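You operate a simulated robot arm through the tools that you are given. There is no shell and no other tool. Be economical: measure what you need, move in short steps, check, and stop when the job is done.

You run a simulated two-armed robot. Do the job below in one go: nothing can be reset, and whatever is moved stays where it is left.

JOB
Pour lemon curd into the pastry case and top it with crumbs.
Fine: between half and four fifths full; one scoop; bottle and scoop back; nothing spilt. Set down upright: lemon curd bottle.

It is judged by the outcome, as a careful person would: the job done as asked, and still so three seconds after it is handed in. It fails if anything else is knocked over, pushed out of place, dropped, spilled or broken.

ROBOT AND FRAMES
Two 7-joint arms with two-finger parallel grippers on one trunk that stands fixed in place. Base frame: the origin is at the foot of the trunk, x ahead of it, y to its left, z up; the work surface is at about z = 900. Lengths are in mm, angles in degrees, forces in N, time in s.
The left shoulder is at [71, 156, 1130], the right one opposite. Payload 3.91 kg a hand.
Tool frame (each hand has its own): the origin (TCP) lies between the finger pads and is the grasp point; the fingertips stand 30 mm ahead of it; z points along the fingers, y is the line along which they close. Largest opening 110 mm; finger width 20, thickness 10; the body of the gripper, 48 by 112 mm, starts 55 mm behind the TCP.
Orientation is that of the tool frame in the base frame, as a unit quaternion [x, y, z, w]. With the fingers straight down and closing along the base's y, the tool's x points along the base's -x, its y along +y and its z along -z.

CONTROLS
- The arms move only by the tool arm_command. It takes "left_rows", "right_rows" or both (then of equal length, played together; a hand with none holds still); each is a list of rows, each a list of 7 numbers: the shift along the tool's x, y, z in cm, then the turn, a rotation vector about the tool's x, y, z in degrees, then the gripper command, from -1 (fully open) to 1 (shut), values between in proportion. In form: [[dx, dy, dz, rx, ry, rz, jaw], ...]. A call has 1 to 8 rows; each row is the pose to reach, as a shift and turn from the pose commanded when the call began, along the tool's axes at that moment. Each row takes 0.2 s and may step no farther than 50 mm and 8.6 degrees from the row before; otherwise, or with a gripper value out of range, the whole call is refused. A pose out of reach is approached as far as the arm can. The call stops where the force on the tool passes 40 N (or 10 N more than at its start, if that is more) or the arm is blocked; 0.2 s more then pass. Each finger travels about 108 mm/s and halts on what it meets, pressing with about 34 N; the grip force reading is that of the motor and also rises with nothing between the fingers. The clock runs only during rows and for 0.2 s after the last one: add rows that repeat a pose to give the fingers time. It gives the time, the measured TCP pose, the force on the tool (base axes), the opening and the grip force at its end, in the units of the frame above (readings bear some noise), with the torque about the TCP (base axes, N m) and any sound that the robot's microphone picked up.
- Cameras (640 x 400 px; columns grow to the right, rows downward): "scene" is now at [134.7, 38, 1371.2]; the picture's right is [0.43, -0.90, -0.00], its down [-0.40, -0.19, -0.89] and it looks along [0.81, 0.39, -0.45] (base axes); focal length 351 px, centre (320, 200). "left" rides on the left gripper at [72, -17, -103] in its tool frame; the picture's right is [0.23, 0.97, 0.00], its down [-0.76, 0.18, -0.62] and it looks along [-0.61, 0.14, 0.78] (tool axes); focal length 222 px, centre (320, 200). "right" rides on the right gripper at [72, 17, -103] in its tool frame; the picture's right is [-0.23, 0.97, 0.00], its down [-0.76, -0.18, -0.62] and it looks along [-0.61, -0.14, 0.78] (tool axes); focal length 222 px, centre (320, 200). There is no depth. A picture from a camera that has moved, and an enlarged one, comes with that camera's place and axes in the base frame and with its lens.
- camera(camera): a new picture of that camera. No time passes.
- move_column(by): slides the trunk up (or, below 0, down) by that many mm; the arms and the scene camera ride with it, the base frame stays. It gives what a move gives, with no picture.
- aim_head(pan, tilt): turns the head with the scene camera to pan (to the left, within 86 degrees either way) and tilt (down, from -29 to 69), counted from straight ahead of the robot. It gives what a move gives.
- enlarge(camera, box): a new picture of the part [left, top, right, bottom] of that camera's present view, enlarged. No time passes.
- close_job(): hands the job in; it is judged then, once.

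Go step by step. Nothing tells you positions but the pictures and the camera data: compare them with the known pose of the tool, close in by small moves and look again before you grip or let go. The budget is 120 turns and 86 pictures, counting those below and the enlarged ones. Unless the task says otherwise, let go and move clear before handing in.

The tools are called after ">>>" by a JSON object that holds its "method" and its "body". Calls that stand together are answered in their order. arm_command: Moves the arms, as the interface text tells. Its arguments: {"type":"object","properties":{"left_rows":{"type":"array"},"right_rows":{"type":"array"}},"required":[]} The other tools are called the same way: move_column (by) slides the trunk up or down; aim_head (pan, tilt) turns the head that bears the scene camera; camera (camera) takes a picture; enlarge (camera, box) takes an enlarged picture of a part of a camera's view; close_job () hands the job in.

At the start:

```text
time_s: 0.0
left_tool_pos: [653.4, 578.6, 1218.5]
left_orientation: [0.0, 1.0, 0.001, -0.001]
left_force: [0.5, -0.6, 0.7]
left_moment: [-0.01, 0.03, 0.01]
left_width: 110.0
left_gripper_force: 0.1
right_tool_pos: [737.5, -47.6, 1231.2]
right_orientation: [0.0, 1.0, 0.0, 0.0]
right_force: [-0.8, 0.3, -1.9]
right_moment: [0.01, 0.02, -0.01]
right_width: 110.1
right_gripper_force: 0.0
trunk travel left (down, up): [-575.0, 365.0]
head pan, tilt: [25.5, 26.6]
```

scene: 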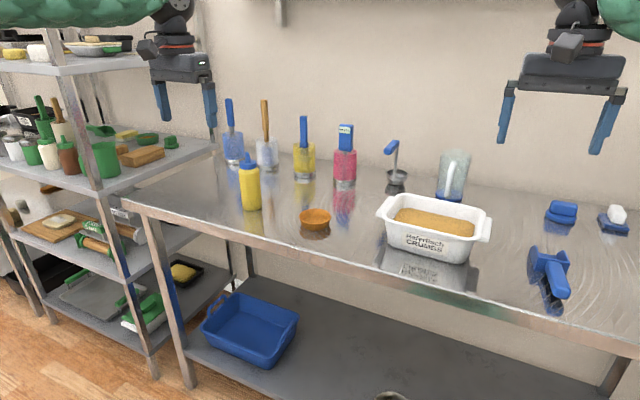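
right: 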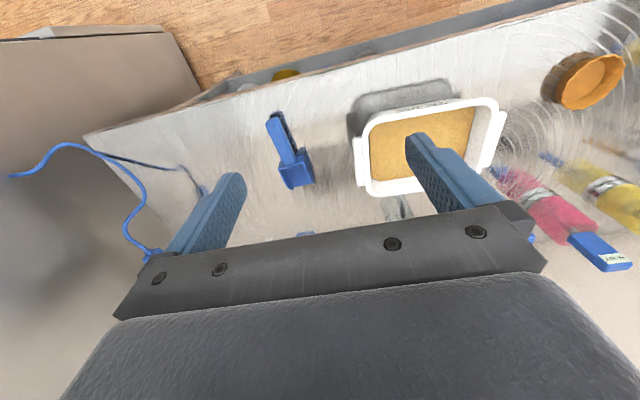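
left: 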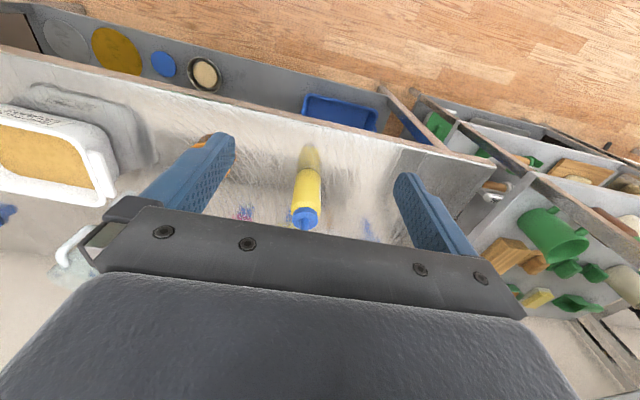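

The yellow squeeze bottle looks like the curd, the small orange cup like the pastry case, the white tub holds crumbs, and a blue scoop lies to the right. I'll look closer before moving.

>>> {"method": "enlarge", "body": {"camera": "scene", "box": [200, 90, 360, 250]}}

>>> {"method": "enlarge", "body": {"camera": "scene", "box": [360, 140, 640, 320]}}

```text
2.50 times, centred on (280, 170) of scene
camera zoom: at [134.7, 38.0, 1371.2], right [0.43, -0.9, 0.0], down [-0.4, -0.19, -0.89], along [0.81, 0.39, -0.45], focal length 878 px, centre (420, 275)
```

zoom: 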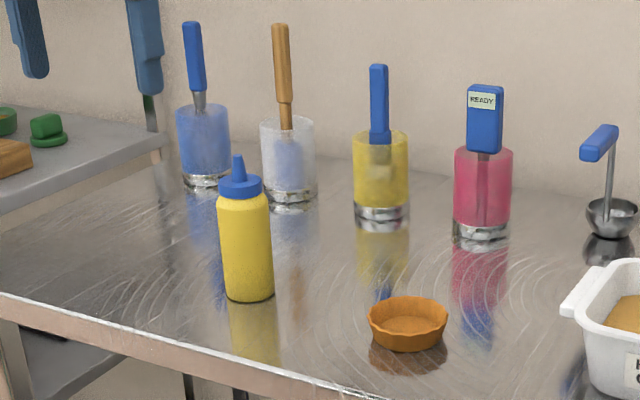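

```text
2.22 times, centred on (500, 230) of scene
camera zoom: at [134.7, 38.0, 1371.2], right [0.43, -0.9, 0.0], down [-0.4, -0.19, -0.89], along [0.81, 0.39, -0.45], focal length 780 px, centre (-80, 133)
```

zoom: 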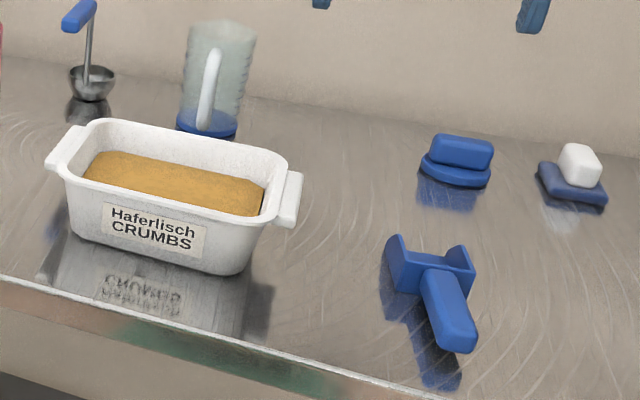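

>>> {"method": "enlarge", "body": {"camera": "right", "box": [240, 80, 400, 200]}}

>>> {"method": "enlarge", "body": {"camera": "right", "box": [480, 30, 640, 280]}}

>>> {"method": "enlarge", "body": {"camera": "scene", "box": [500, 230, 600, 320]}}

>>> {"method": "enlarge", "body": {"camera": "scene", "box": [365, 130, 485, 205]}}

```text
3.33 times, centred on (320, 140) of right
camera zoom: at [665.2, -29.6, 1335.5], right [0.23, 0.97, 0.0], down [0.76, -0.18, 0.62], along [0.61, -0.14, -0.78], focal length 740 px, centre (320, 400)
```

zoom: 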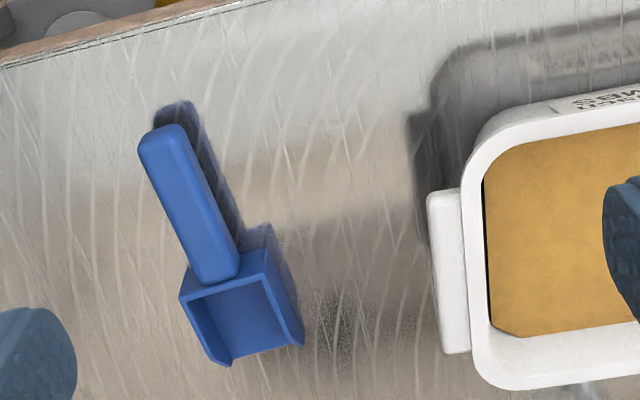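

```text
1.60 times, centred on (560, 155) of right
camera zoom: at [665.2, -29.6, 1335.5], right [0.23, 0.97, 0.0], down [0.76, -0.18, 0.62], along [0.61, -0.14, -0.78], focal length 355 px, centre (-64, 272)
```

zoom: 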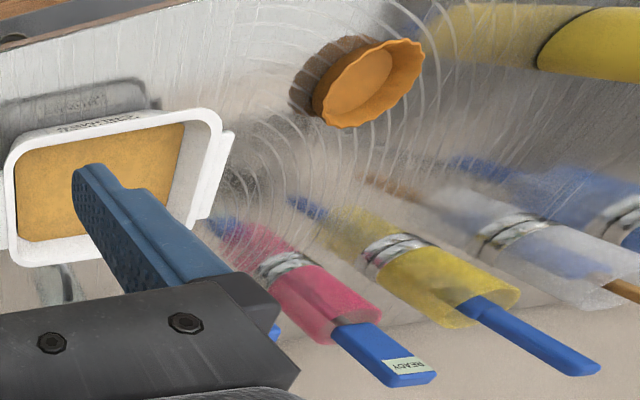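

```text
4.44 times, centred on (550, 275) of scene
camera zoom: at [134.7, 38.0, 1371.2], right [0.43, -0.9, 0.0], down [-0.4, -0.19, -0.89], along [0.81, 0.39, -0.45], focal length 1560 px, centre (-702, -133)
```

zoom: 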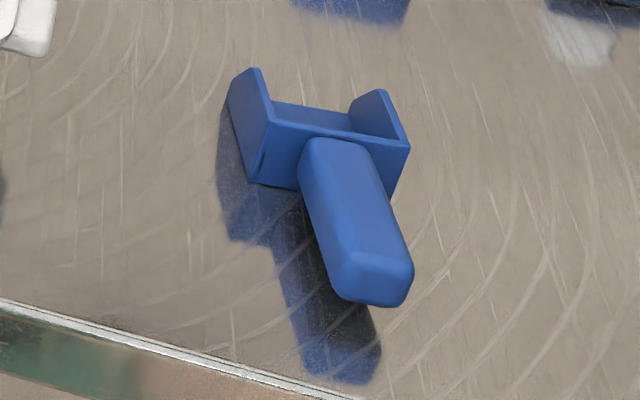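

```text
5.33 times, centred on (425, 168) of scene
camera zoom: at [134.7, 38.0, 1371.2], right [0.43, -0.9, 0.0], down [-0.4, -0.19, -0.89], along [0.81, 0.39, -0.45], focal length 1872 px, centre (-240, 373)
```

zoom: 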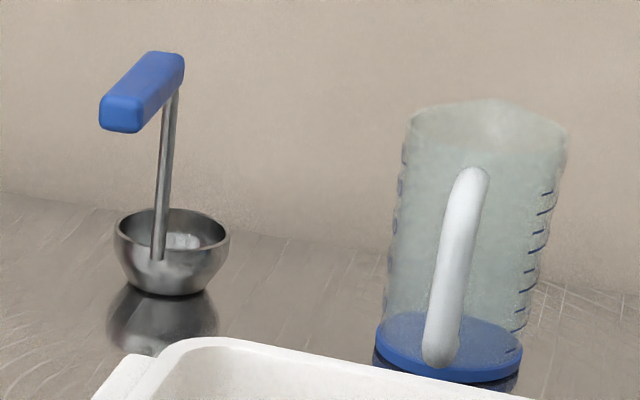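

The blue open-fronted scoop lies along +x, with its handle at about y=-141, x 780–870, z≈930. The bottle is near (855,600) and the pastry case near (855,400). I'll pitch the left hand forward and bring it in front of the bottle, well clear of it.

>>> {"method": "arm_command", "body": {"left_rows": [[0, 0.2, 2, 0, -8.1, 0, -1], [-0.5, 0.5, 4, 0, -16.2, 0, -1], [-0.5, 0.8, 6, 0, -24.3, 0, -1], [-1, 1, 8, 0, -32.4, 0, -1], [-1, 1.2, 10, 0, -40.5, 0, -1], [-2, 1.5, 12, 0, -48.6, 0, -1], [-2, 1.7, 14, 0, -56.7, 0, -1], [-2.5, 1.9, 16, 0, -65, 0, -1]]}}

>>> {"method": "camera", "body": {"camera": "left"}}

>>> {"method": "camera", "body": {"camera": "scene"}}

```text
time_s: 1.8
left_tool_pos: [678.9, 598.8, 1058.0]
left_orientation: [-0.002, 0.843, 0.002, 0.538]
left_force: [1.1, 0.6, -0.9]
left_moment: [0.03, -0.01, 0.02]
left_width: 110.1
left_gripper_force: 0.0
right_tool_pos: [737.9, -46.9, 1231.3]
right_orientation: [0.0, 1.0, 0.0, -0.001]
right_force: [-0.1, -0.7, 0.9]
right_moment: [-0.03, 0.01, 0.0]
right_width: 109.8
right_gripper_force: 0.1
trunk travel left (down, up): [-575.0, 365.0]
head pan, tilt: [25.5, 26.6]
```

```text
76 pictures are left
camera left: at [554.0, 581.3, 1034.8], right [-0.1, 0.97, -0.21], down [-0.25, 0.18, 0.95], along [0.96, 0.14, 0.22], focal length 222 px, centre (320, 200)
```

left: 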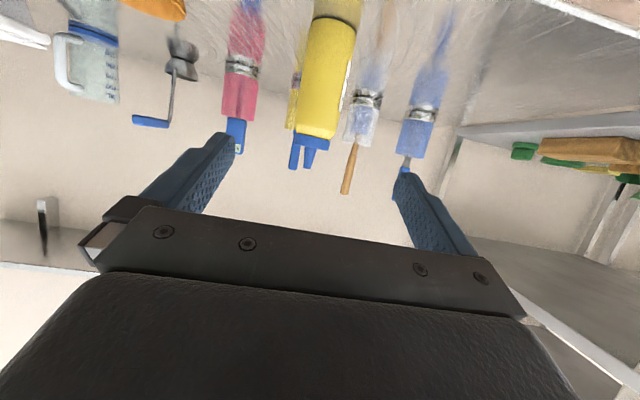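

```text
75 pictures are left
camera scene: at [135.2, 38.4, 1371.5], right [0.43, -0.9, 0.0], down [-0.41, -0.19, -0.89], along [0.81, 0.39, -0.45], focal length 351 px, centre (320, 200)
```

scene: 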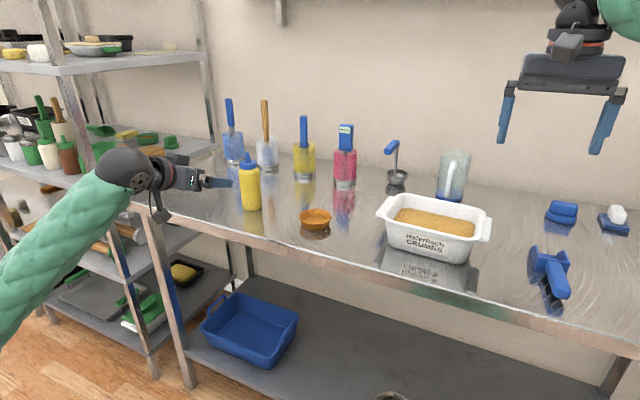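

The bottle axis works out at about (858, 601), with the body up to z≈1020 and the nozzle tip at about 1063. I'm moving straight in along the tool axis with the fingers open, and will check before gripping.

>>> {"method": "arm_command", "body": {"left_rows": [[0, 0.1, 3.5, 0, 0, 0, -1], [0, 0.2, 7, 0, 0, 0, -1], [0, 0.2, 10.5, 0, 0, 0, -1], [0, 0.2, 14, 0, 0, 0, -1], [0, 0.2, 17, 0, 0, 0, -1], [0, 0.2, 19.5, 0, 0, 0, -1]]}}

>>> {"method": "camera", "body": {"camera": "left"}}

>>> {"method": "enlarge", "body": {"camera": "scene", "box": [160, 130, 320, 240]}}

```text
time_s: 3.2
left_tool_pos: [856.3, 601.0, 977.1]
left_orientation: [-0.001, 0.843, 0.001, 0.538]
left_force: [0.1, -0.5, -0.2]
left_moment: [-0.03, 0.0, 0.01]
left_width: 110.0
left_gripper_force: 0.1
right_tool_pos: [738.4, -46.4, 1231.6]
right_orientation: [0.0, 1.0, 0.0, 0.0]
right_force: [0.5, 0.7, -0.6]
right_moment: [0.01, 0.02, -0.02]
right_width: 110.1
right_gripper_force: 0.0
trunk travel left (down, up): [-575.0, 365.0]
head pan, tilt: [25.5, 26.6]
```

```text
74 pictures are left
camera left: at [730.4, 583.0, 953.7], right [-0.1, 0.97, -0.21], down [-0.24, 0.18, 0.95], along [0.97, 0.14, 0.22], focal length 222 px, centre (320, 200)
```

left: 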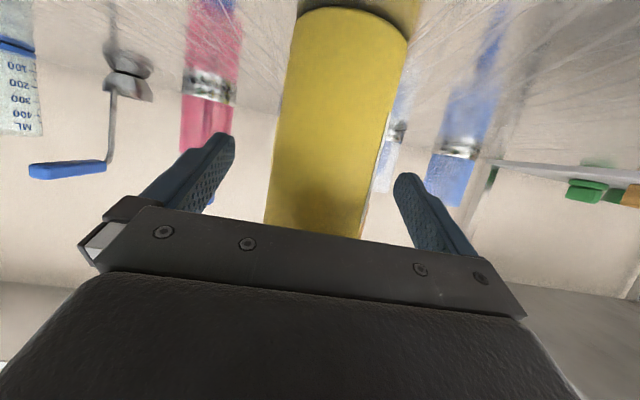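

```text
3.64 times, centred on (240, 185) of scene
camera zoom: at [135.5, 38.1, 1371.1], right [0.43, -0.9, 0.0], down [-0.41, -0.19, -0.89], along [0.81, 0.39, -0.45], focal length 1276 px, centre (611, 254)
```

zoom: 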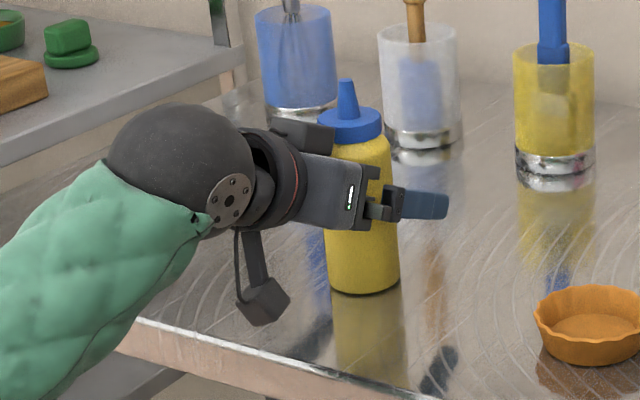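

The bottle sits between the fingers, so I'm closing gradually to find the contact width without squeezing hard.

>>> {"method": "arm_command", "body": {"left_rows": [[0, 0, 0, 0, 0, 0, -0.5], [0, 0, 0, 0, 0, 0, -0.3], [0, 0, 0, 0, 0, 0, -0.2], [0, 0, 0, 0, 0, 0, -0.1], [0, 0, 0, 0, 0, 0, 0]]}}

```text
time_s: 4.4
left_tool_pos: [855.0, 600.5, 976.3]
left_orientation: [0.0, 0.844, 0.0, 0.537]
left_force: [-0.5, 0.6, -0.8]
left_moment: [-0.02, 0.03, 0.01]
left_width: 55.5
left_gripper_force: 0.5
right_tool_pos: [737.7, -46.0, 1231.9]
right_orientation: [0.0, 1.0, 0.0, 0.0]
right_force: [-0.3, 0.0, 1.0]
right_moment: [-0.01, -0.02, 0.0]
right_width: 109.9
right_gripper_force: 0.0
trunk travel left (down, up): [-575.0, 365.0]
head pan, tilt: [25.5, 26.6]
```

>>> {"method": "arm_command", "body": {"left_rows": [[0, 0, 0, 0, 0, 0, 0.1], [0, 0, 0, 0, 0, 0, 0.15], [0, 0, 0, 0, 0, 0, 0.2], [0, 0, 0, 0, 0, 0, 0.2]]}}

>>> {"method": "camera", "body": {"camera": "left"}}

```text
time_s: 5.4
left_tool_pos: [855.1, 599.5, 977.4]
left_orientation: [-0.001, 0.843, 0.001, 0.537]
left_force: [0.3, -1.3, -0.5]
left_moment: [-0.03, -0.05, 0.02]
left_width: 54.5
left_gripper_force: 33.4
right_tool_pos: [737.5, -46.7, 1232.0]
right_orientation: [-0.001, 1.0, 0.0, 0.0]
right_force: [-0.8, -0.1, 0.1]
right_moment: [-0.01, 0.06, 0.02]
right_width: 110.3
right_gripper_force: 0.0
trunk travel left (down, up): [-575.0, 365.0]
head pan, tilt: [25.5, 26.6]
```

```text
72 pictures are left
camera left: at [729.8, 582.7, 954.0], right [-0.1, 0.97, -0.21], down [-0.24, 0.18, 0.95], along [0.97, 0.14, 0.22], focal length 222 px, centre (320, 200)
```

left: 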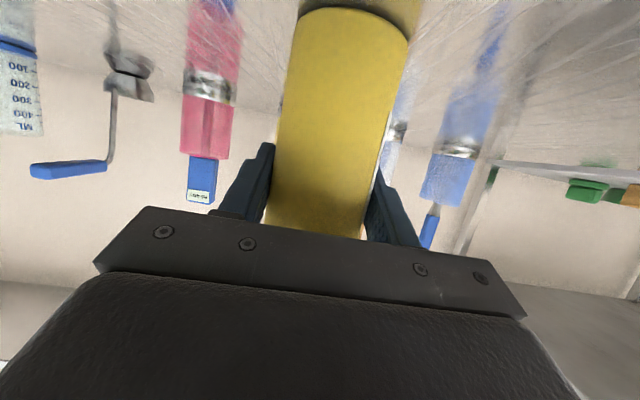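

The bottle is firmly held (54.5 mm, no give). Now I'll lift it 130 mm and level the hand.

>>> {"method": "arm_command", "body": {"left_rows": [[-1.8, 0, -0.85, 0, 0, 0, 0.2], [-5.0, 0, -2.3, 0, 0, 0, 0.2], [-8.5, 0, -4.0, 0, 0, 0, 0.2], [-11.8, 0, -5.5, 0, 0, 0, 0.2], [-11.8, -2, -5.5, 0, -8.3, 0, 0.2], [-11.8, -4, -5.5, 0, -16.6, 0, 0.2], [-11.8, -6, -5.5, 0, -25, 0, 0.2], [-11.8, -7, -5.5, 0, -25, 0, 0.2]]}}

>>> {"method": "camera", "body": {"camera": "scene"}}

```text
time_s: 7.2
left_tool_pos: [854.8, 531.9, 1107.0]
left_orientation: [0.0, 0.706, 0.001, 0.708]
left_force: [0.3, -0.2, -2.9]
left_moment: [-0.02, 0.03, -0.01]
left_width: 54.7
left_gripper_force: 33.8
right_tool_pos: [738.6, -47.1, 1232.1]
right_orientation: [0.0, 1.0, -0.001, 0.0]
right_force: [0.1, 0.0, 0.1]
right_moment: [0.04, -0.02, 0.0]
right_width: 110.0
right_gripper_force: 0.0
trunk travel left (down, up): [-575.0, 365.0]
head pan, tilt: [25.5, 26.6]
```

```text
71 pictures are left
camera scene: at [134.6, 38.1, 1371.3], right [0.43, -0.9, 0.0], down [-0.4, -0.19, -0.89], along [0.81, 0.39, -0.45], focal length 351 px, centre (320, 200)
```

scene: 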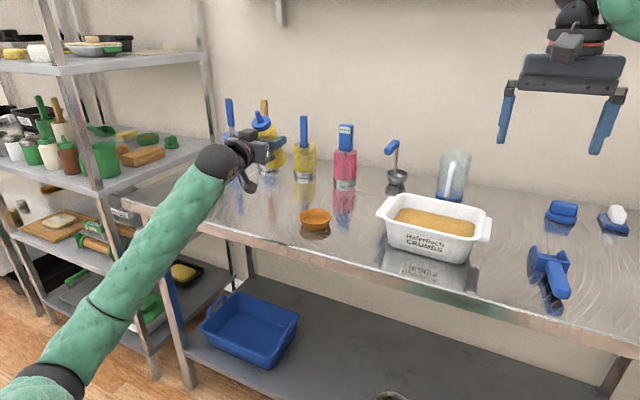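

The bottle weighs about 300 g and the hand is level. I'm rolling it to 60° and bringing the nozzle to just above the case at (850, 397).

>>> {"method": "arm_command", "body": {"left_rows": [[1.0, -1.0, 0.5, 0, 0, 8.5, 0.2], [2.4, -2, 0.9, 0, 0, 17, 0.2], [3.8, -3, 1.4, 0, 0, 25.5, 0.2], [5.2, -4, 1.8, 0, 0, 34, 0.2], [6.6, -5, 2.3, 0, 0, 42.5, 0.2], [8, -6, 2.8, 0, 0, 51, 0.2], [9.3, -6.7, 3.1, 0, 0, 59.5, 0.2]]}}

>>> {"method": "camera", "body": {"camera": "scene"}}

>>> {"method": "camera", "body": {"camera": "right"}}

```text
time_s: 8.8
left_tool_pos: [886.5, 463.2, 1010.9]
left_orientation: [0.351, 0.614, 0.352, 0.613]
left_force: [-0.5, 0.3, 0.5]
left_moment: [0.0, -0.02, 0.0]
left_width: 44.0
left_gripper_force: 0.0
right_tool_pos: [737.6, -46.3, 1231.8]
right_orientation: [0.0, 1.0, 0.001, 0.0]
right_force: [0.6, 0.1, 0.2]
right_moment: [0.02, 0.01, 0.0]
right_width: 110.2
right_gripper_force: 0.0
trunk travel left (down, up): [-575.0, 365.0]
head pan, tilt: [25.5, 26.6]
```

```text
70 pictures are left
camera scene: at [134.7, 38.0, 1371.2], right [0.43, -0.9, 0.0], down [-0.41, -0.19, -0.89], along [0.81, 0.39, -0.45], focal length 351 px, centre (320, 200)
```

scene: 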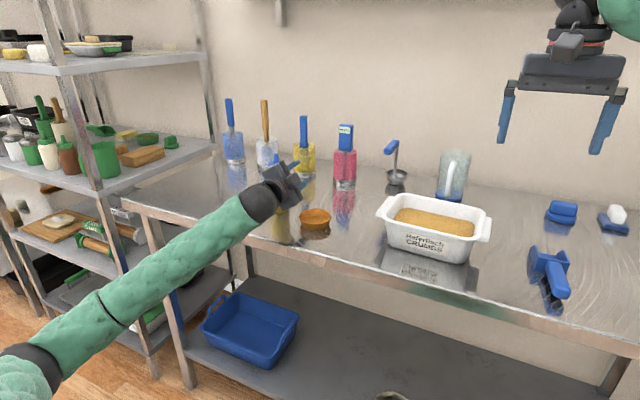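

```text
69 pictures are left
camera right: at [665.1, -29.8, 1335.6], right [0.23, 0.97, 0.0], down [0.76, -0.18, 0.62], along [0.61, -0.14, -0.78], focal length 222 px, centre (320, 200)
```

right: 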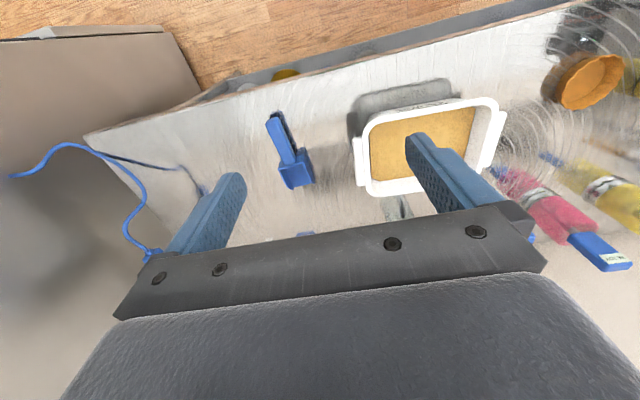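

The grip reads 44 mm with no force, so the bottle has slipped out. I need to find it.

>>> {"method": "enlarge", "body": {"camera": "scene", "box": [220, 130, 380, 250]}}

>>> {"method": "camera", "body": {"camera": "left"}}

```text
3.33 times, centred on (300, 190) of scene
camera zoom: at [134.7, 38.0, 1371.2], right [0.43, -0.9, 0.0], down [-0.41, -0.19, -0.89], along [0.81, 0.39, -0.45], focal length 1170 px, centre (387, 233)
```

zoom: 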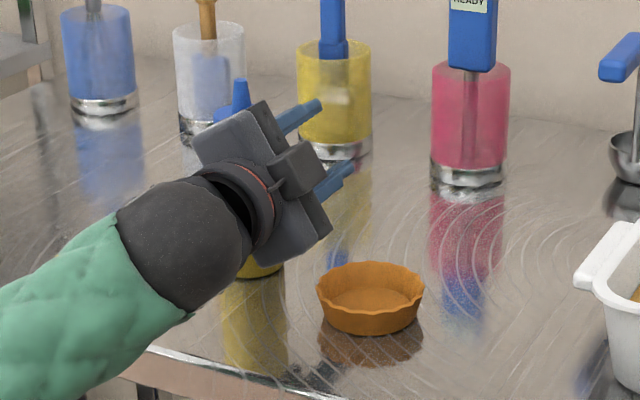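

```text
67 pictures are left
camera left: at [782.2, 517.7, 960.6], right [0.0, 0.69, 0.72], down [-0.62, -0.57, 0.54], along [0.78, -0.45, 0.43], focal length 222 px, centre (320, 200)
```

left: 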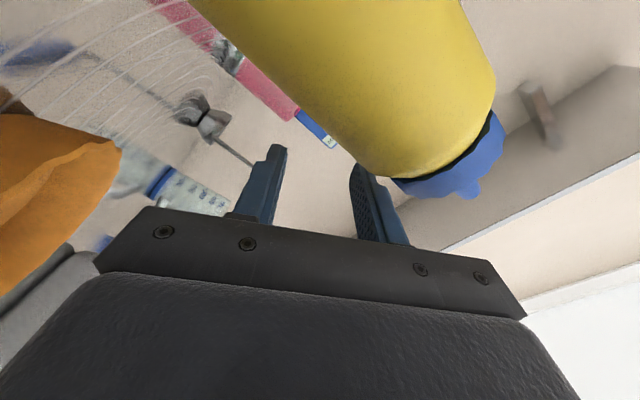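

The bottle is standing upright on the table at about (880, 524). It seems to have come out of the grip and landed on its base. I'm backing the hand straight out without opening, then looking again.

>>> {"method": "arm_command", "body": {"left_rows": [[0, 0, -3, 0, 0, 0, 0.2], [0, 0, -6.5, 0, 0, 0, 0.2], [0, 0, -10.5, 0, 0, 0, 0.2], [0, 0, -14.5, 0, 0, 0, 0.2], [0, 0, -18, 0, 0, 0, 0.2]]}}

>>> {"method": "enlarge", "body": {"camera": "scene", "box": [200, 110, 360, 250]}}

>>> {"method": "camera", "body": {"camera": "left"}}

```text
time_s: 10.0
left_tool_pos: [704.2, 463.3, 1011.8]
left_orientation: [0.351, 0.614, 0.35, 0.614]
left_force: [1.1, 0.3, -0.6]
left_moment: [0.01, 0.03, 0.0]
left_width: 44.1
left_gripper_force: 0.1
right_tool_pos: [737.4, -46.9, 1232.2]
right_orientation: [0.002, 1.0, 0.0, 0.001]
right_force: [0.2, -0.1, -0.6]
right_moment: [-0.03, 0.0, 0.01]
right_width: 110.2
right_gripper_force: 0.0
trunk travel left (down, up): [-575.0, 365.0]
head pan, tilt: [25.5, 26.6]
```

```text
2.86 times, centred on (280, 180) of scene
camera zoom: at [133.8, 37.9, 1371.4], right [0.43, -0.9, 0.0], down [-0.4, -0.19, -0.89], along [0.81, 0.38, -0.45], focal length 1003 px, centre (434, 257)
```

zoom: 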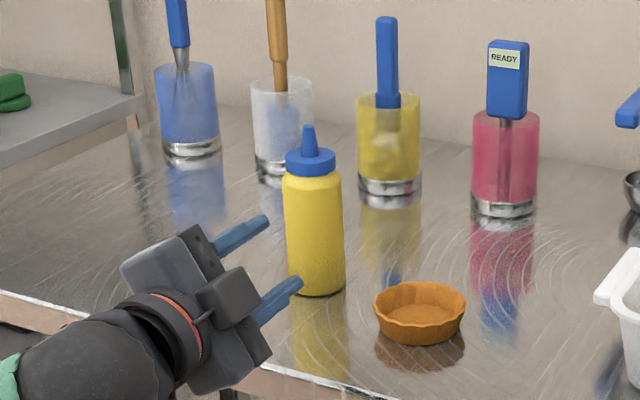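

```text
65 pictures are left
camera left: at [600.0, 517.5, 960.2], right [0.0, 0.69, 0.72], down [-0.62, -0.57, 0.54], along [0.78, -0.45, 0.43], focal length 222 px, centre (320, 200)
```

left: 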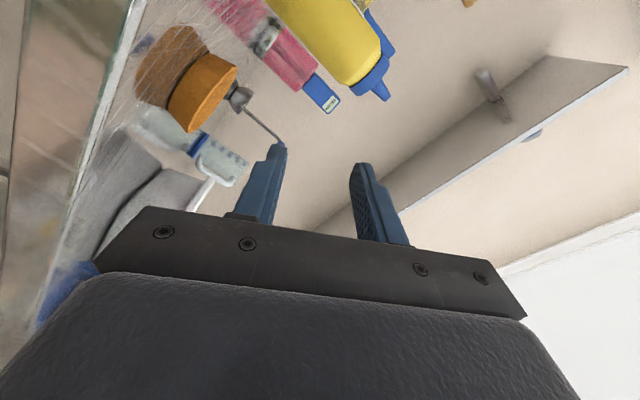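

The bottle is upright with nothing spilt, now at about (875, 518), and the case is untouched. I'll unroll the hand, open it and line up for a firmer second grip.

>>> {"method": "arm_command", "body": {"left_rows": [[0.5, 0.7, -0.5, 0, 0, -8.5, 0.2], [1, 1.4, -1, 0, 0, -17, 0.2], [1.5, 2.1, -1.5, 0, 0, -25.5, 0.2], [2, 2.8, -2, 0, 0, -34, 0.2], [2.5, 3.5, -2, 0, 0, -42.5, 0.2], [3, 4.2, -2, 0, 0, -51, -0.2], [3.5, 5, -2, 0, 0, -59.5, -1], [3.5, 5, -2, 0, 0, -59.5, -1]]}}

>>> {"method": "arm_command", "body": {"left_rows": [[0, 0, 0, 0, 7, 0, -1], [0, 0, 0, 0, 14, 0, -1], [0, 0, 0, 0, 20, 0, -1]]}}

>>> {"method": "camera", "body": {"camera": "left"}}

>>> {"method": "enlarge", "body": {"camera": "scene", "box": [200, 110, 360, 250]}}

```text
time_s: 11.8
left_tool_pos: [684.6, 517.7, 1039.3]
left_orientation: [-0.002, 0.707, 0.0, 0.707]
left_force: [0.3, -0.8, -0.8]
left_moment: [-0.02, -0.04, -0.02]
left_width: 110.0
left_gripper_force: 0.1
right_tool_pos: [737.4, -46.1, 1231.0]
right_orientation: [0.0, 1.0, 0.0, 0.0]
right_force: [0.2, 0.5, 0.3]
right_moment: [0.01, 0.04, -0.03]
right_width: 109.9
right_gripper_force: 0.0
trunk travel left (down, up): [-575.0, 365.0]
head pan, tilt: [25.5, 26.6]
```

```text
time_s: 12.6
left_tool_pos: [687.3, 519.6, 1039.0]
left_orientation: [0.0, 0.82, -0.001, 0.573]
left_force: [0.0, 0.6, -0.9]
left_moment: [-0.02, -0.04, 0.01]
left_width: 110.2
left_gripper_force: 0.0
right_tool_pos: [737.2, -45.5, 1231.1]
right_orientation: [0.0, 1.0, -0.001, 0.0]
right_force: [-0.3, -0.6, -0.1]
right_moment: [-0.02, 0.02, -0.02]
right_width: 109.8
right_gripper_force: 0.1
trunk travel left (down, up): [-575.0, 365.0]
head pan, tilt: [25.5, 26.6]
```

```text
64 pictures are left
camera left: at [562.7, 501.5, 1005.6], right [-0.08, 0.97, -0.21], down [-0.32, 0.18, 0.93], along [0.94, 0.14, 0.3], focal length 222 px, centre (320, 200)
```

left: 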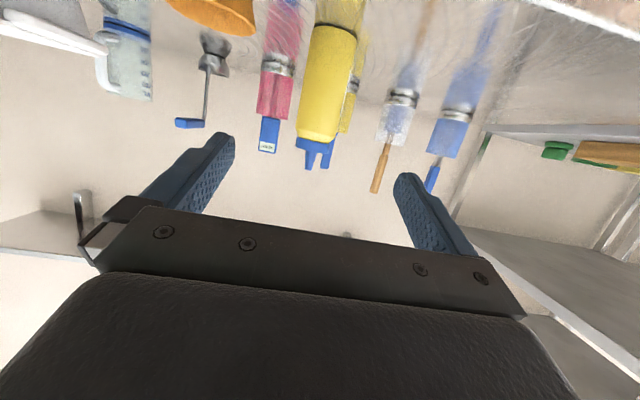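

```text
2.86 times, centred on (280, 180) of scene
camera zoom: at [134.6, 37.8, 1371.2], right [0.43, -0.9, 0.0], down [-0.4, -0.19, -0.89], along [0.81, 0.39, -0.45], focal length 1003 px, centre (434, 257)
```

zoom: 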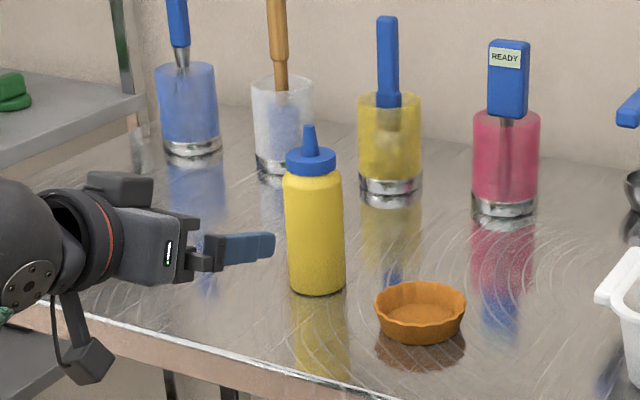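

The bottle is at about (876, 523). I'm advancing straight along the tool axis, then closing with a full-shut command.

>>> {"method": "arm_command", "body": {"left_rows": [[0, 0.2, 4, 0, 0, 0, -1], [0.1, 0.35, 8, 0, 0, 0, -1], [0.2, 0.35, 12, 0, 0, 0, -1], [0.2, 0.35, 15.5, 0, 0, 0, -1], [0.3, 0.35, 18.5, 0, 0, 0, -1], [0.3, 0.35, 20.3, 0, 0, 0, -1]]}}

>>> {"method": "enlarge", "body": {"camera": "scene", "box": [220, 130, 320, 220]}}

>>> {"method": "camera", "body": {"camera": "left"}}

```text
time_s: 14.0
left_tool_pos: [876.1, 522.7, 966.5]
left_orientation: [0.0, 0.819, 0.0, 0.574]
left_force: [-0.3, 0.4, 0.4]
left_moment: [-0.02, -0.02, 0.0]
left_width: 110.0
left_gripper_force: 0.1
right_tool_pos: [738.1, -46.1, 1230.3]
right_orientation: [0.0, 1.0, 0.0, 0.0]
right_force: [0.6, 0.3, 0.5]
right_moment: [-0.03, -0.01, 0.0]
right_width: 110.1
right_gripper_force: 0.0
trunk travel left (down, up): [-575.0, 365.0]
head pan, tilt: [25.5, 26.6]
```

```text
4.44 times, centred on (270, 175) of scene
camera zoom: at [135.0, 38.1, 1371.2], right [0.43, -0.9, 0.0], down [-0.41, -0.19, -0.89], along [0.81, 0.39, -0.45], focal length 1560 px, centre (542, 311)
```

zoom: 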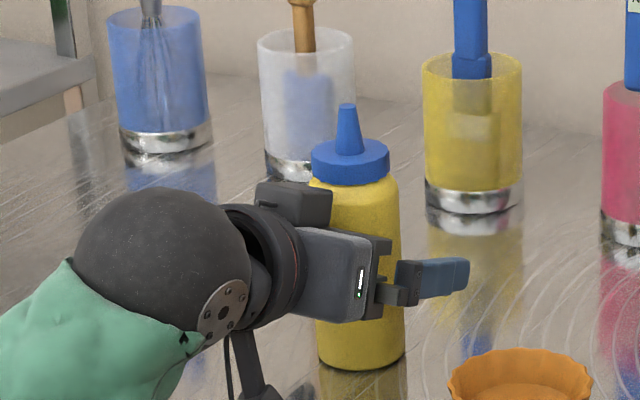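

```text
61 pictures are left
camera left: at [753.2, 505.7, 933.0], right [-0.08, 0.97, -0.21], down [-0.33, 0.18, 0.93], along [0.94, 0.14, 0.3], focal length 222 px, centre (320, 200)
```

left: 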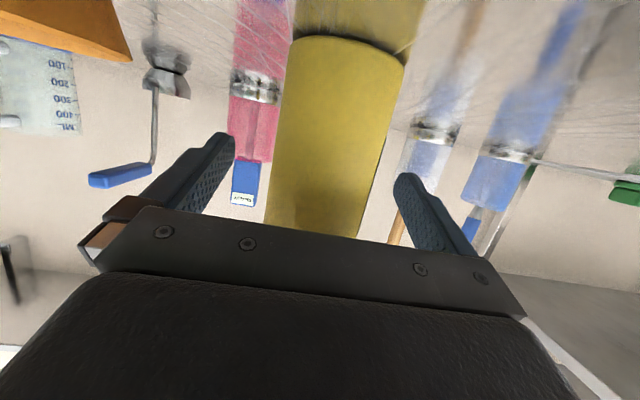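

>>> {"method": "arm_command", "body": {"left_rows": [[0, 0, 0, 0, 0, 0, -0.5], [0, 0, 0, 0, 0, 0, 0], [0, 0, 0, 0, 0, 0, 0.5], [0, 0, 0, 0, 0, 0, 1], [-0.5, 0, -0.2, 0, 0, 0, 1], [-1.4, 0, -0.5, 0, 0, 0, 1], [-2.4, 0, -0.9, 0, 0, 0, 1], [-2.4, 0, -0.9, 0, 0, 0, 1]]}}

>>> {"method": "enlarge", "body": {"camera": "scene", "box": [220, 130, 320, 220]}}

```text
time_s: 15.8
left_tool_pos: [875.4, 523.3, 992.1]
left_orientation: [-0.001, 0.819, 0.001, 0.574]
left_force: [-0.4, -0.1, -2.9]
left_moment: [0.01, -0.02, 0.0]
left_width: 55.0
left_gripper_force: 34.2
right_tool_pos: [738.1, -46.8, 1231.7]
right_orientation: [0.0, 1.0, 0.001, 0.0]
right_force: [-0.3, -0.1, 0.7]
right_moment: [-0.02, 0.03, -0.01]
right_width: 109.9
right_gripper_force: 0.1
trunk travel left (down, up): [-575.0, 365.0]
head pan, tilt: [25.5, 26.6]
```

```text
4.44 times, centred on (270, 175) of scene
camera zoom: at [135.1, 38.2, 1371.2], right [0.43, -0.9, 0.0], down [-0.41, -0.19, -0.89], along [0.81, 0.39, -0.45], focal length 1560 px, centre (542, 311)
```

zoom: 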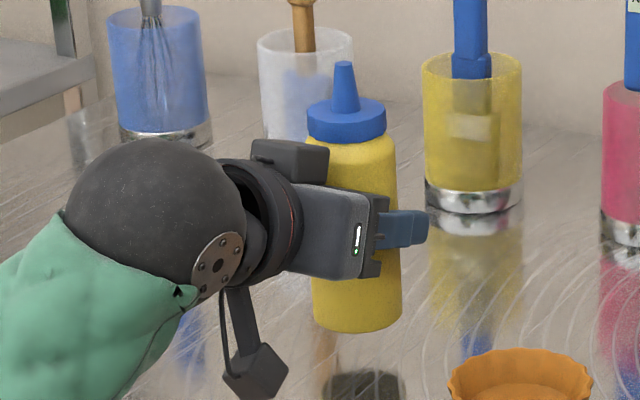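

The grip is holding. I'm levelling the hand gently while staying low, and checking the grip as I go.

>>> {"method": "arm_command", "body": {"left_rows": [[-0.5, 0, -0.2, 0, -4, 0, 1], [-1, 0, -0.3, 0, -8, 0, 1], [-1.4, 0, -0.5, 0, -12, 0, 1], [-1.9, 0, -0.7, 0, -16, 0, 1], [-2.4, 0, -0.9, 0, -20, 0, 1]]}}

>>> {"method": "arm_command", "body": {"left_rows": [[0, 0, 0, 0, 0, 4, 1], [0, 0, 0, 0, 0, 8, 1]]}}

>>> {"method": "enlarge", "body": {"camera": "scene", "box": [220, 110, 340, 220]}}

```text
time_s: 17.0
left_tool_pos: [875.0, 524.5, 1017.4]
left_orientation: [-0.001, 0.707, 0.001, 0.707]
left_force: [-0.1, -0.6, -1.4]
left_moment: [0.01, 0.04, 0.01]
left_width: 55.0
left_gripper_force: 33.9
right_tool_pos: [739.1, -47.1, 1231.4]
right_orientation: [0.0, 1.0, 0.0, 0.0]
right_force: [-0.1, -0.3, 0.4]
right_moment: [0.01, -0.02, 0.01]
right_width: 109.9
right_gripper_force: 0.1
trunk travel left (down, up): [-575.0, 365.0]
head pan, tilt: [25.5, 26.6]
```

```text
time_s: 17.6
left_tool_pos: [875.1, 522.5, 1018.8]
left_orientation: [0.05, 0.705, 0.05, 0.705]
left_force: [-0.6, -0.1, -2.2]
left_moment: [-0.04, 0.01, -0.01]
left_width: 55.1
left_gripper_force: 34.3
right_tool_pos: [737.9, -46.5, 1232.3]
right_orientation: [0.001, 1.0, 0.0, 0.0]
right_force: [0.1, -0.5, -0.2]
right_moment: [0.02, 0.01, 0.01]
right_width: 109.7
right_gripper_force: 0.1
trunk travel left (down, up): [-575.0, 365.0]
head pan, tilt: [25.5, 26.6]
```

```text
3.64 times, centred on (280, 165) of scene
camera zoom: at [134.9, 38.1, 1371.2], right [0.43, -0.9, 0.0], down [-0.41, -0.19, -0.89], along [0.81, 0.39, -0.45], focal length 1276 px, centre (466, 327)
```

zoom: 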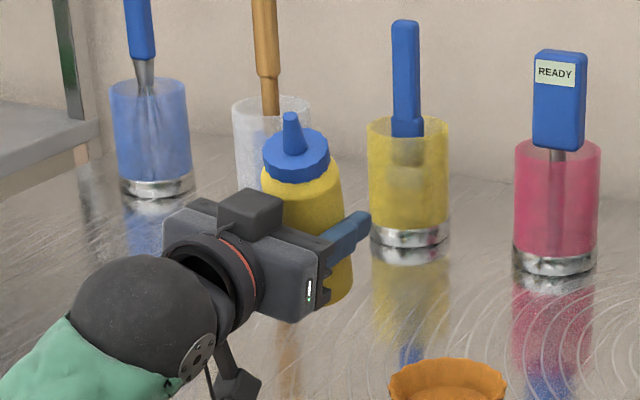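

The bottle follows the hand rigidly. I'll keep rolling slowly in place while watching the grip.

>>> {"method": "arm_command", "body": {"left_rows": [[0, 0, 0, 0, 0, 4, 1], [0, 0, 0, 0, 0, 8, 1], [0, 0, 0, 0, 0, 12, 1], [0, 0, 0, 0, 0, 16, 1], [0, 0, 0, 0, 0, 20, 1]]}}

>>> {"method": "enlarge", "body": {"camera": "scene", "box": [220, 110, 340, 220]}}

```text
time_s: 18.8
left_tool_pos: [874.3, 524.4, 1017.6]
left_orientation: [0.172, 0.686, 0.172, 0.685]
left_force: [0.0, 0.5, -2.4]
left_moment: [-0.03, 0.02, 0.01]
left_width: 54.7
left_gripper_force: 34.4
right_tool_pos: [737.6, -46.1, 1232.3]
right_orientation: [0.0, 1.0, 0.0, 0.0]
right_force: [-1.2, -0.9, 0.1]
right_moment: [0.02, 0.01, -0.04]
right_width: 110.0
right_gripper_force: 0.1
trunk travel left (down, up): [-575.0, 365.0]
head pan, tilt: [25.5, 26.6]
```

```text
3.64 times, centred on (280, 165) of scene
camera zoom: at [134.9, 38.2, 1371.2], right [0.43, -0.9, 0.0], down [-0.41, -0.19, -0.89], along [0.81, 0.39, -0.45], focal length 1276 px, centre (466, 327)
```

zoom: 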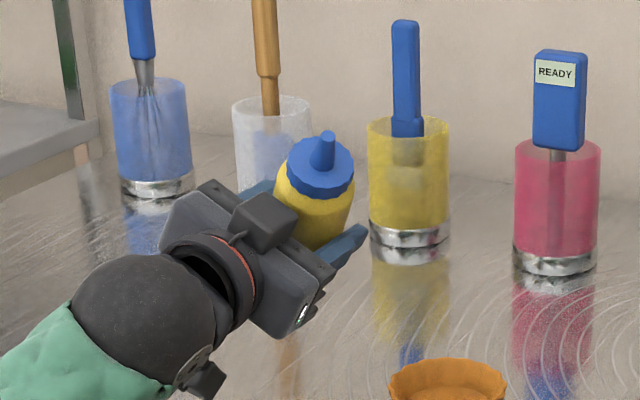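

>>> {"method": "arm_command", "body": {"left_rows": [[0.1, -0.8, 0.1, 0, 0, 4, 1], [0.3, -1.6, 0.2, 0, 0, 8, 1], [0.4, -2.4, 0.4, 0, 0, 12, 1], [0.5, -3.2, 0.5, 0, 0, 16, 1], [0.7, -4, 0.6, 0, 0, 20, 1], [0.8, -4.7, 0.7, 0, 0, 24, 1], [1, -5.4, 0.8, 0, 0, 28, 1], [1.1, -6, 0.9, 0, 0, 32, 1]]}}

>>> {"method": "camera", "body": {"camera": "scene"}}

>>> {"method": "enlarge", "body": {"camera": "right", "box": [500, 0, 640, 150]}}

```text
time_s: 20.6
left_tool_pos: [885.8, 475.6, 979.8]
left_orientation: [0.354, 0.613, 0.354, 0.612]
left_force: [-0.2, -0.1, -2.1]
left_moment: [-0.01, -0.01, -0.02]
left_width: 55.2
left_gripper_force: 34.1
right_tool_pos: [738.5, -46.5, 1231.1]
right_orientation: [0.0, 1.0, 0.0, 0.001]
right_force: [-1.1, -0.1, -0.3]
right_moment: [0.0, -0.02, -0.02]
right_width: 110.1
right_gripper_force: 0.0
trunk travel left (down, up): [-575.0, 365.0]
head pan, tilt: [25.5, 26.6]
```

```text
57 pictures are left
camera scene: at [135.0, 38.1, 1371.2], right [0.43, -0.9, 0.0], down [-0.41, -0.19, -0.89], along [0.81, 0.39, -0.45], focal length 351 px, centre (320, 200)
```

scene: 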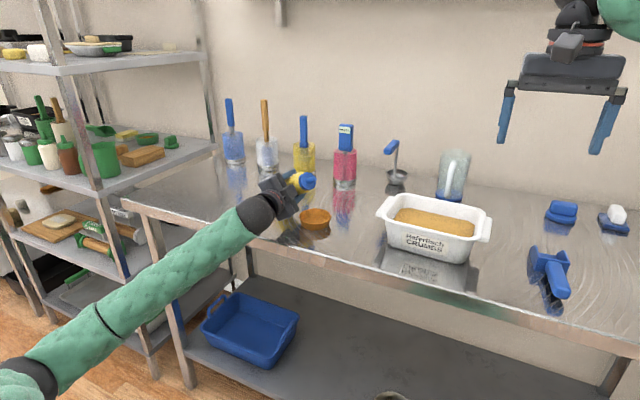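

```text
2.67 times, centred on (570, 75) of right
camera zoom: at [665.4, -29.6, 1335.4], right [0.23, 0.97, 0.0], down [0.76, -0.18, 0.62], along [0.61, -0.14, -0.78], focal length 592 px, centre (-347, 533)
```

zoom: 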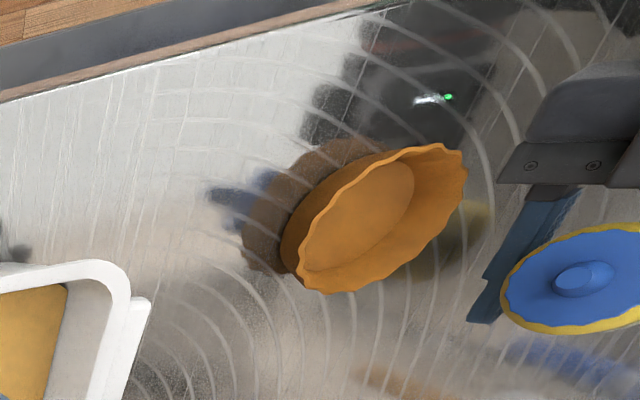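

The wrist view confirms the nozzle is above the case at about (854, 396), with the case at (848, 395). I'm rolling further with the nozzle kept over the case, and will check for flow.

>>> {"method": "arm_command", "body": {"left_rows": [[0.1, 0.2, 0, 0, 0, 5, 1], [0.2, 0.3, -0.1, 0, 0, 10, 1], [0.3, 0.5, -0.2, 0, 0, 15, 1], [0.4, 0.6, -0.3, 0, 0, 20, 1]]}}

>>> {"method": "enlarge", "body": {"camera": "right", "box": [500, 0, 640, 150]}}

```text
time_s: 21.6
left_tool_pos: [881.2, 483.7, 983.6]
left_orientation: [0.455, 0.541, 0.455, 0.541]
left_force: [-0.7, 0.1, -2.7]
left_moment: [0.0, 0.04, 0.01]
left_width: 54.8
left_gripper_force: 34.1
right_tool_pos: [738.4, -46.2, 1231.5]
right_orientation: [0.0, 1.0, 0.001, 0.0]
right_force: [-0.4, 0.8, -0.4]
right_moment: [-0.03, -0.01, 0.01]
right_width: 109.9
right_gripper_force: 0.1
trunk travel left (down, up): [-575.0, 365.0]
head pan, tilt: [25.5, 26.6]
```

```text
2.67 times, centred on (570, 75) of right
camera zoom: at [665.3, -29.7, 1335.4], right [0.23, 0.97, 0.0], down [0.76, -0.18, 0.62], along [0.61, -0.14, -0.78], focal length 592 px, centre (-347, 533)
```

zoom: 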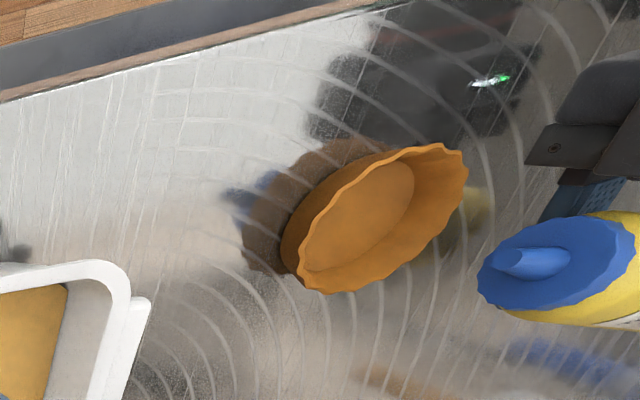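

>>> {"method": "arm_command", "body": {"left_rows": [[0, 0.1, 0, 0, 0, 5, 1], [0, 0.2, 0, 0, 0, 10, 1], [0, 0.3, 0, 0, 0, 15, 1], [0, 0.3, 0, 0, 0, 20, 1]]}}

>>> {"method": "enlarge", "body": {"camera": "right", "box": [500, 0, 640, 150]}}

```text
time_s: 22.6
left_tool_pos: [881.2, 482.9, 986.4]
left_orientation: [0.542, 0.454, 0.542, 0.453]
left_force: [0.2, 0.1, -2.5]
left_moment: [0.03, 0.02, -0.03]
left_width: 54.8
left_gripper_force: 34.2
right_tool_pos: [737.2, -46.8, 1232.4]
right_orientation: [0.0, 1.0, 0.001, 0.0]
right_force: [-0.5, 1.1, 0.6]
right_moment: [0.01, 0.02, 0.02]
right_width: 110.3
right_gripper_force: 0.1
trunk travel left (down, up): [-575.0, 365.0]
head pan, tilt: [25.5, 26.6]
```

```text
2.67 times, centred on (570, 75) of right
camera zoom: at [665.4, -29.6, 1335.4], right [0.23, 0.97, 0.0], down [0.76, -0.18, 0.62], along [0.61, -0.14, -0.78], focal length 592 px, centre (-347, 533)
```

zoom: 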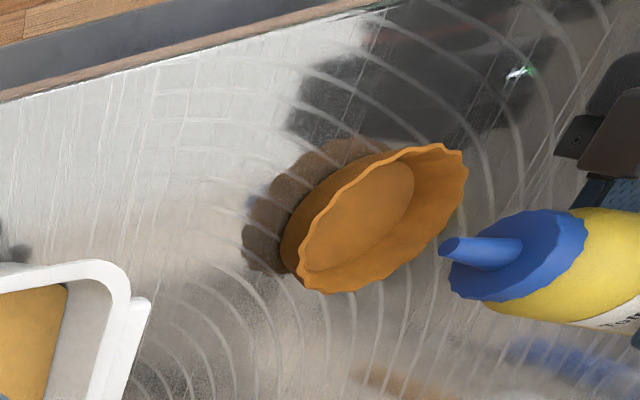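

>>> {"method": "arm_command", "body": {"left_rows": [[-0.05, 0.5, 0, 0, 0, 5, 1], [-0.12, 1.0, 0, 0, 0, 10, 1]]}}

>>> {"method": "enlarge", "body": {"camera": "right", "box": [500, 0, 640, 150]}}

```text
time_s: 23.2
left_tool_pos: [880.7, 478.8, 995.7]
left_orientation: [0.579, 0.405, 0.58, 0.405]
left_force: [0.8, -0.3, -2.1]
left_moment: [-0.01, 0.0, 0.02]
left_width: 55.0
left_gripper_force: 33.6
right_tool_pos: [737.3, -46.3, 1231.8]
right_orientation: [0.0, 1.0, 0.0, 0.0]
right_force: [-0.6, -0.3, -0.8]
right_moment: [-0.03, 0.01, -0.03]
right_width: 110.0
right_gripper_force: 0.1
trunk travel left (down, up): [-575.0, 365.0]
head pan, tilt: [25.5, 26.6]
```

```text
2.67 times, centred on (570, 75) of right
camera zoom: at [665.3, -29.6, 1335.4], right [0.23, 0.97, 0.0], down [0.76, -0.18, 0.62], along [0.61, -0.14, -0.78], focal length 592 px, centre (-347, 533)
```

zoom: 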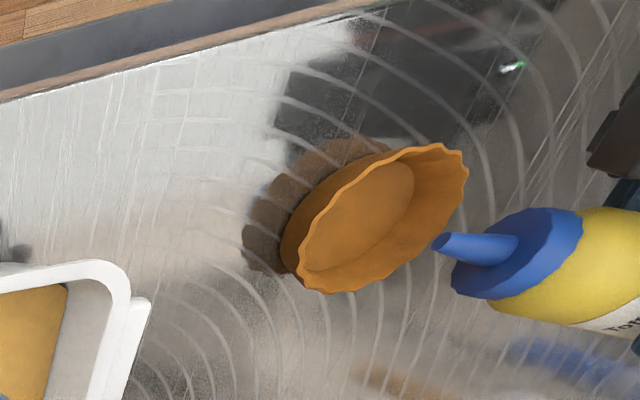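

I can see a label on the bottle, so I'll read it before pouring.

>>> {"method": "enlarge", "body": {"camera": "right", "box": [640, 90, 720, 140]}}

```text
refused: 720 is not a number from 0 to 640
```

>>> {"method": "enlarge", "body": {"camera": "right", "box": [600, 80, 640, 140]}}

>>> {"method": "enlarge", "body": {"camera": "scene", "box": [260, 150, 350, 240]}}

```text
6.67 times, centred on (620, 110) of right
camera zoom: at [665.3, -29.6, 1335.4], right [0.23, 0.97, 0.0], down [0.76, -0.18, 0.62], along [0.61, -0.14, -0.78], focal length 1481 px, centre (-1680, 800)
```

zoom: 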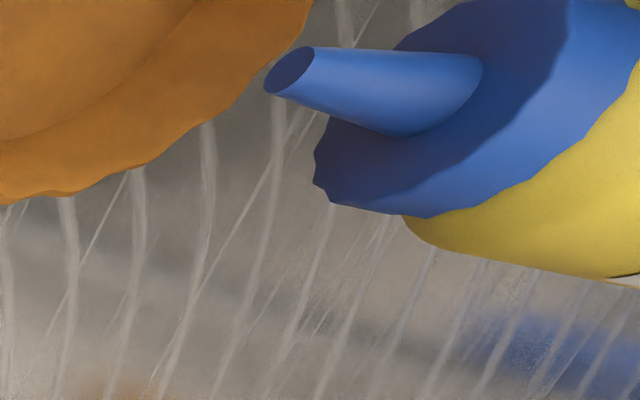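

```text
4.44 times, centred on (305, 195) of scene
camera zoom: at [134.9, 38.1, 1371.2], right [0.43, -0.9, 0.0], down [-0.41, -0.19, -0.89], along [0.81, 0.39, -0.45], focal length 1560 px, centre (387, 222)
```

zoom: 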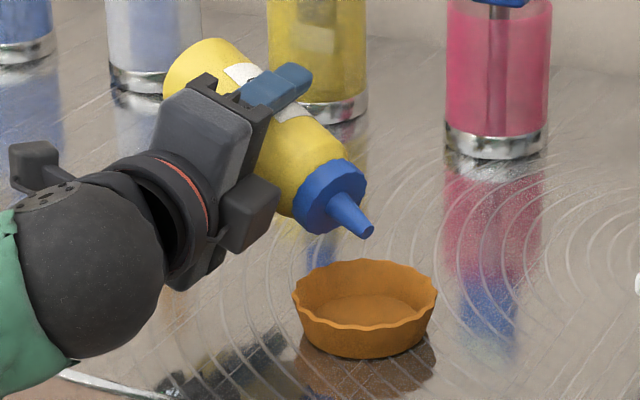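

>>> {"method": "arm_command", "body": {"right_rows": [[0, 4, 0, 0, 0, 0, -1], [0, 8, 0, 0, 0, 0, -1], [0, 12, 0, 0, 0, 0, -1], [0, 15, 0, 0, 0, 0, -1]]}}

>>> {"method": "enlarge", "body": {"camera": "right", "box": [520, 20, 640, 160]}}

```text
time_s: 24.2
left_tool_pos: [881.8, 479.6, 995.1]
left_orientation: [0.58, 0.405, 0.579, 0.406]
left_force: [-0.4, 0.1, -3.2]
left_moment: [0.0, 0.01, -0.04]
left_width: 54.8
left_gripper_force: 33.5
right_tool_pos: [739.8, 105.2, 1229.7]
right_orientation: [0.0, 1.0, -0.001, 0.0]
right_force: [0.3, -0.7, -1.2]
right_moment: [0.01, 0.0, 0.0]
right_width: 109.8
right_gripper_force: 0.1
trunk travel left (down, up): [-575.0, 365.0]
head pan, tilt: [25.5, 26.6]
```

```text
2.86 times, centred on (580, 90) of right
camera zoom: at [666.4, 122.6, 1334.3], right [0.23, 0.97, 0.0], down [0.76, -0.18, 0.62], along [0.61, -0.14, -0.78], focal length 635 px, centre (-423, 514)
```

zoom: 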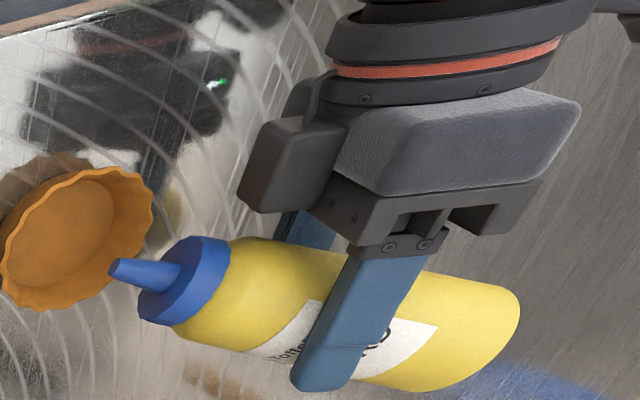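

>>> {"method": "enlarge", "body": {"camera": "right", "box": [555, 120, 625, 165]}}

```text
8.89 times, centred on (590, 142) of right
camera zoom: at [666.4, 122.6, 1334.3], right [0.23, 0.97, 0.0], down [0.76, -0.18, 0.62], along [0.61, -0.14, -0.78], focal length 1974 px, centre (-2080, 711)
```

zoom: 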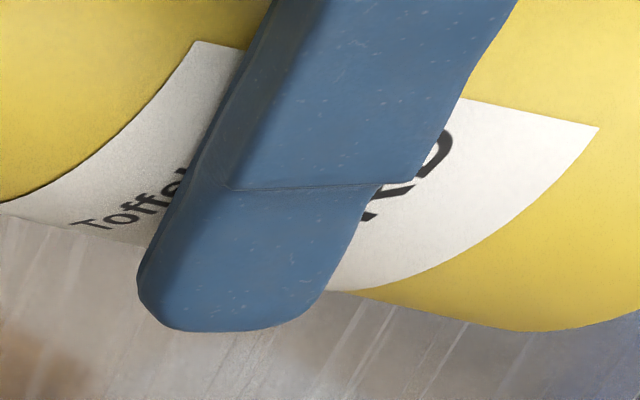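

The label reads "Toffe… / …RD", which could be curd or mustard. I'm moving the right camera forward to read the rest before anything flows, and looking over the shelf.

>>> {"method": "arm_command", "body": {"right_rows": [[-4.5, 0, 0, 0, 0, 0, -1], [-9, 0, 0, 0, 0, 0, -1], [-13.5, 1, 0, 0, 0, 0, -1], [-17, 2, 0, 0, 0, 0, -1], [-19, 2, 0, 0, 0, 0, -1]]}}

>>> {"method": "enlarge", "body": {"camera": "right", "box": [480, 0, 640, 160]}}

>>> {"method": "enlarge", "body": {"camera": "scene", "box": [0, 60, 200, 200]}}

```text
time_s: 25.4
left_tool_pos: [881.1, 479.4, 994.8]
left_orientation: [0.579, 0.405, 0.58, 0.405]
left_force: [0.1, -0.1, -2.1]
left_moment: [-0.01, 0.03, 0.01]
left_width: 54.9
left_gripper_force: 34.2
right_tool_pos: [929.9, 122.3, 1233.2]
right_orientation: [-0.001, 1.0, 0.0, -0.001]
right_force: [0.5, -0.3, -0.5]
right_moment: [0.0, -0.01, 0.03]
right_width: 109.8
right_gripper_force: 0.0
trunk travel left (down, up): [-575.0, 365.0]
head pan, tilt: [25.5, 26.6]
```

```text
2.50 times, centred on (560, 80) of right
camera zoom: at [857.4, 139.6, 1336.5], right [0.23, 0.97, 0.0], down [0.76, -0.18, 0.62], along [0.61, -0.14, -0.78], focal length 555 px, centre (-280, 500)
```

zoom: 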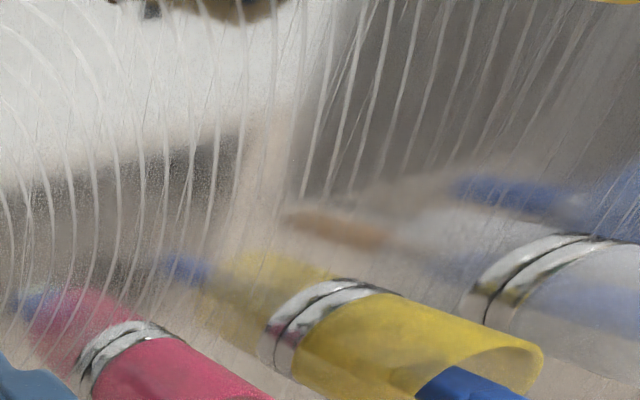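

```text
2.86 times, centred on (100, 130) of scene
camera zoom: at [135.2, 38.4, 1371.2], right [0.43, -0.9, 0.0], down [-0.41, -0.19, -0.89], along [0.81, 0.38, -0.45], focal length 1003 px, centre (949, 400)
```

zoom: 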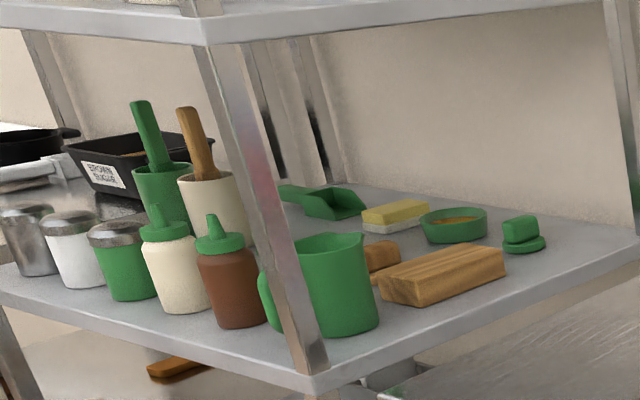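

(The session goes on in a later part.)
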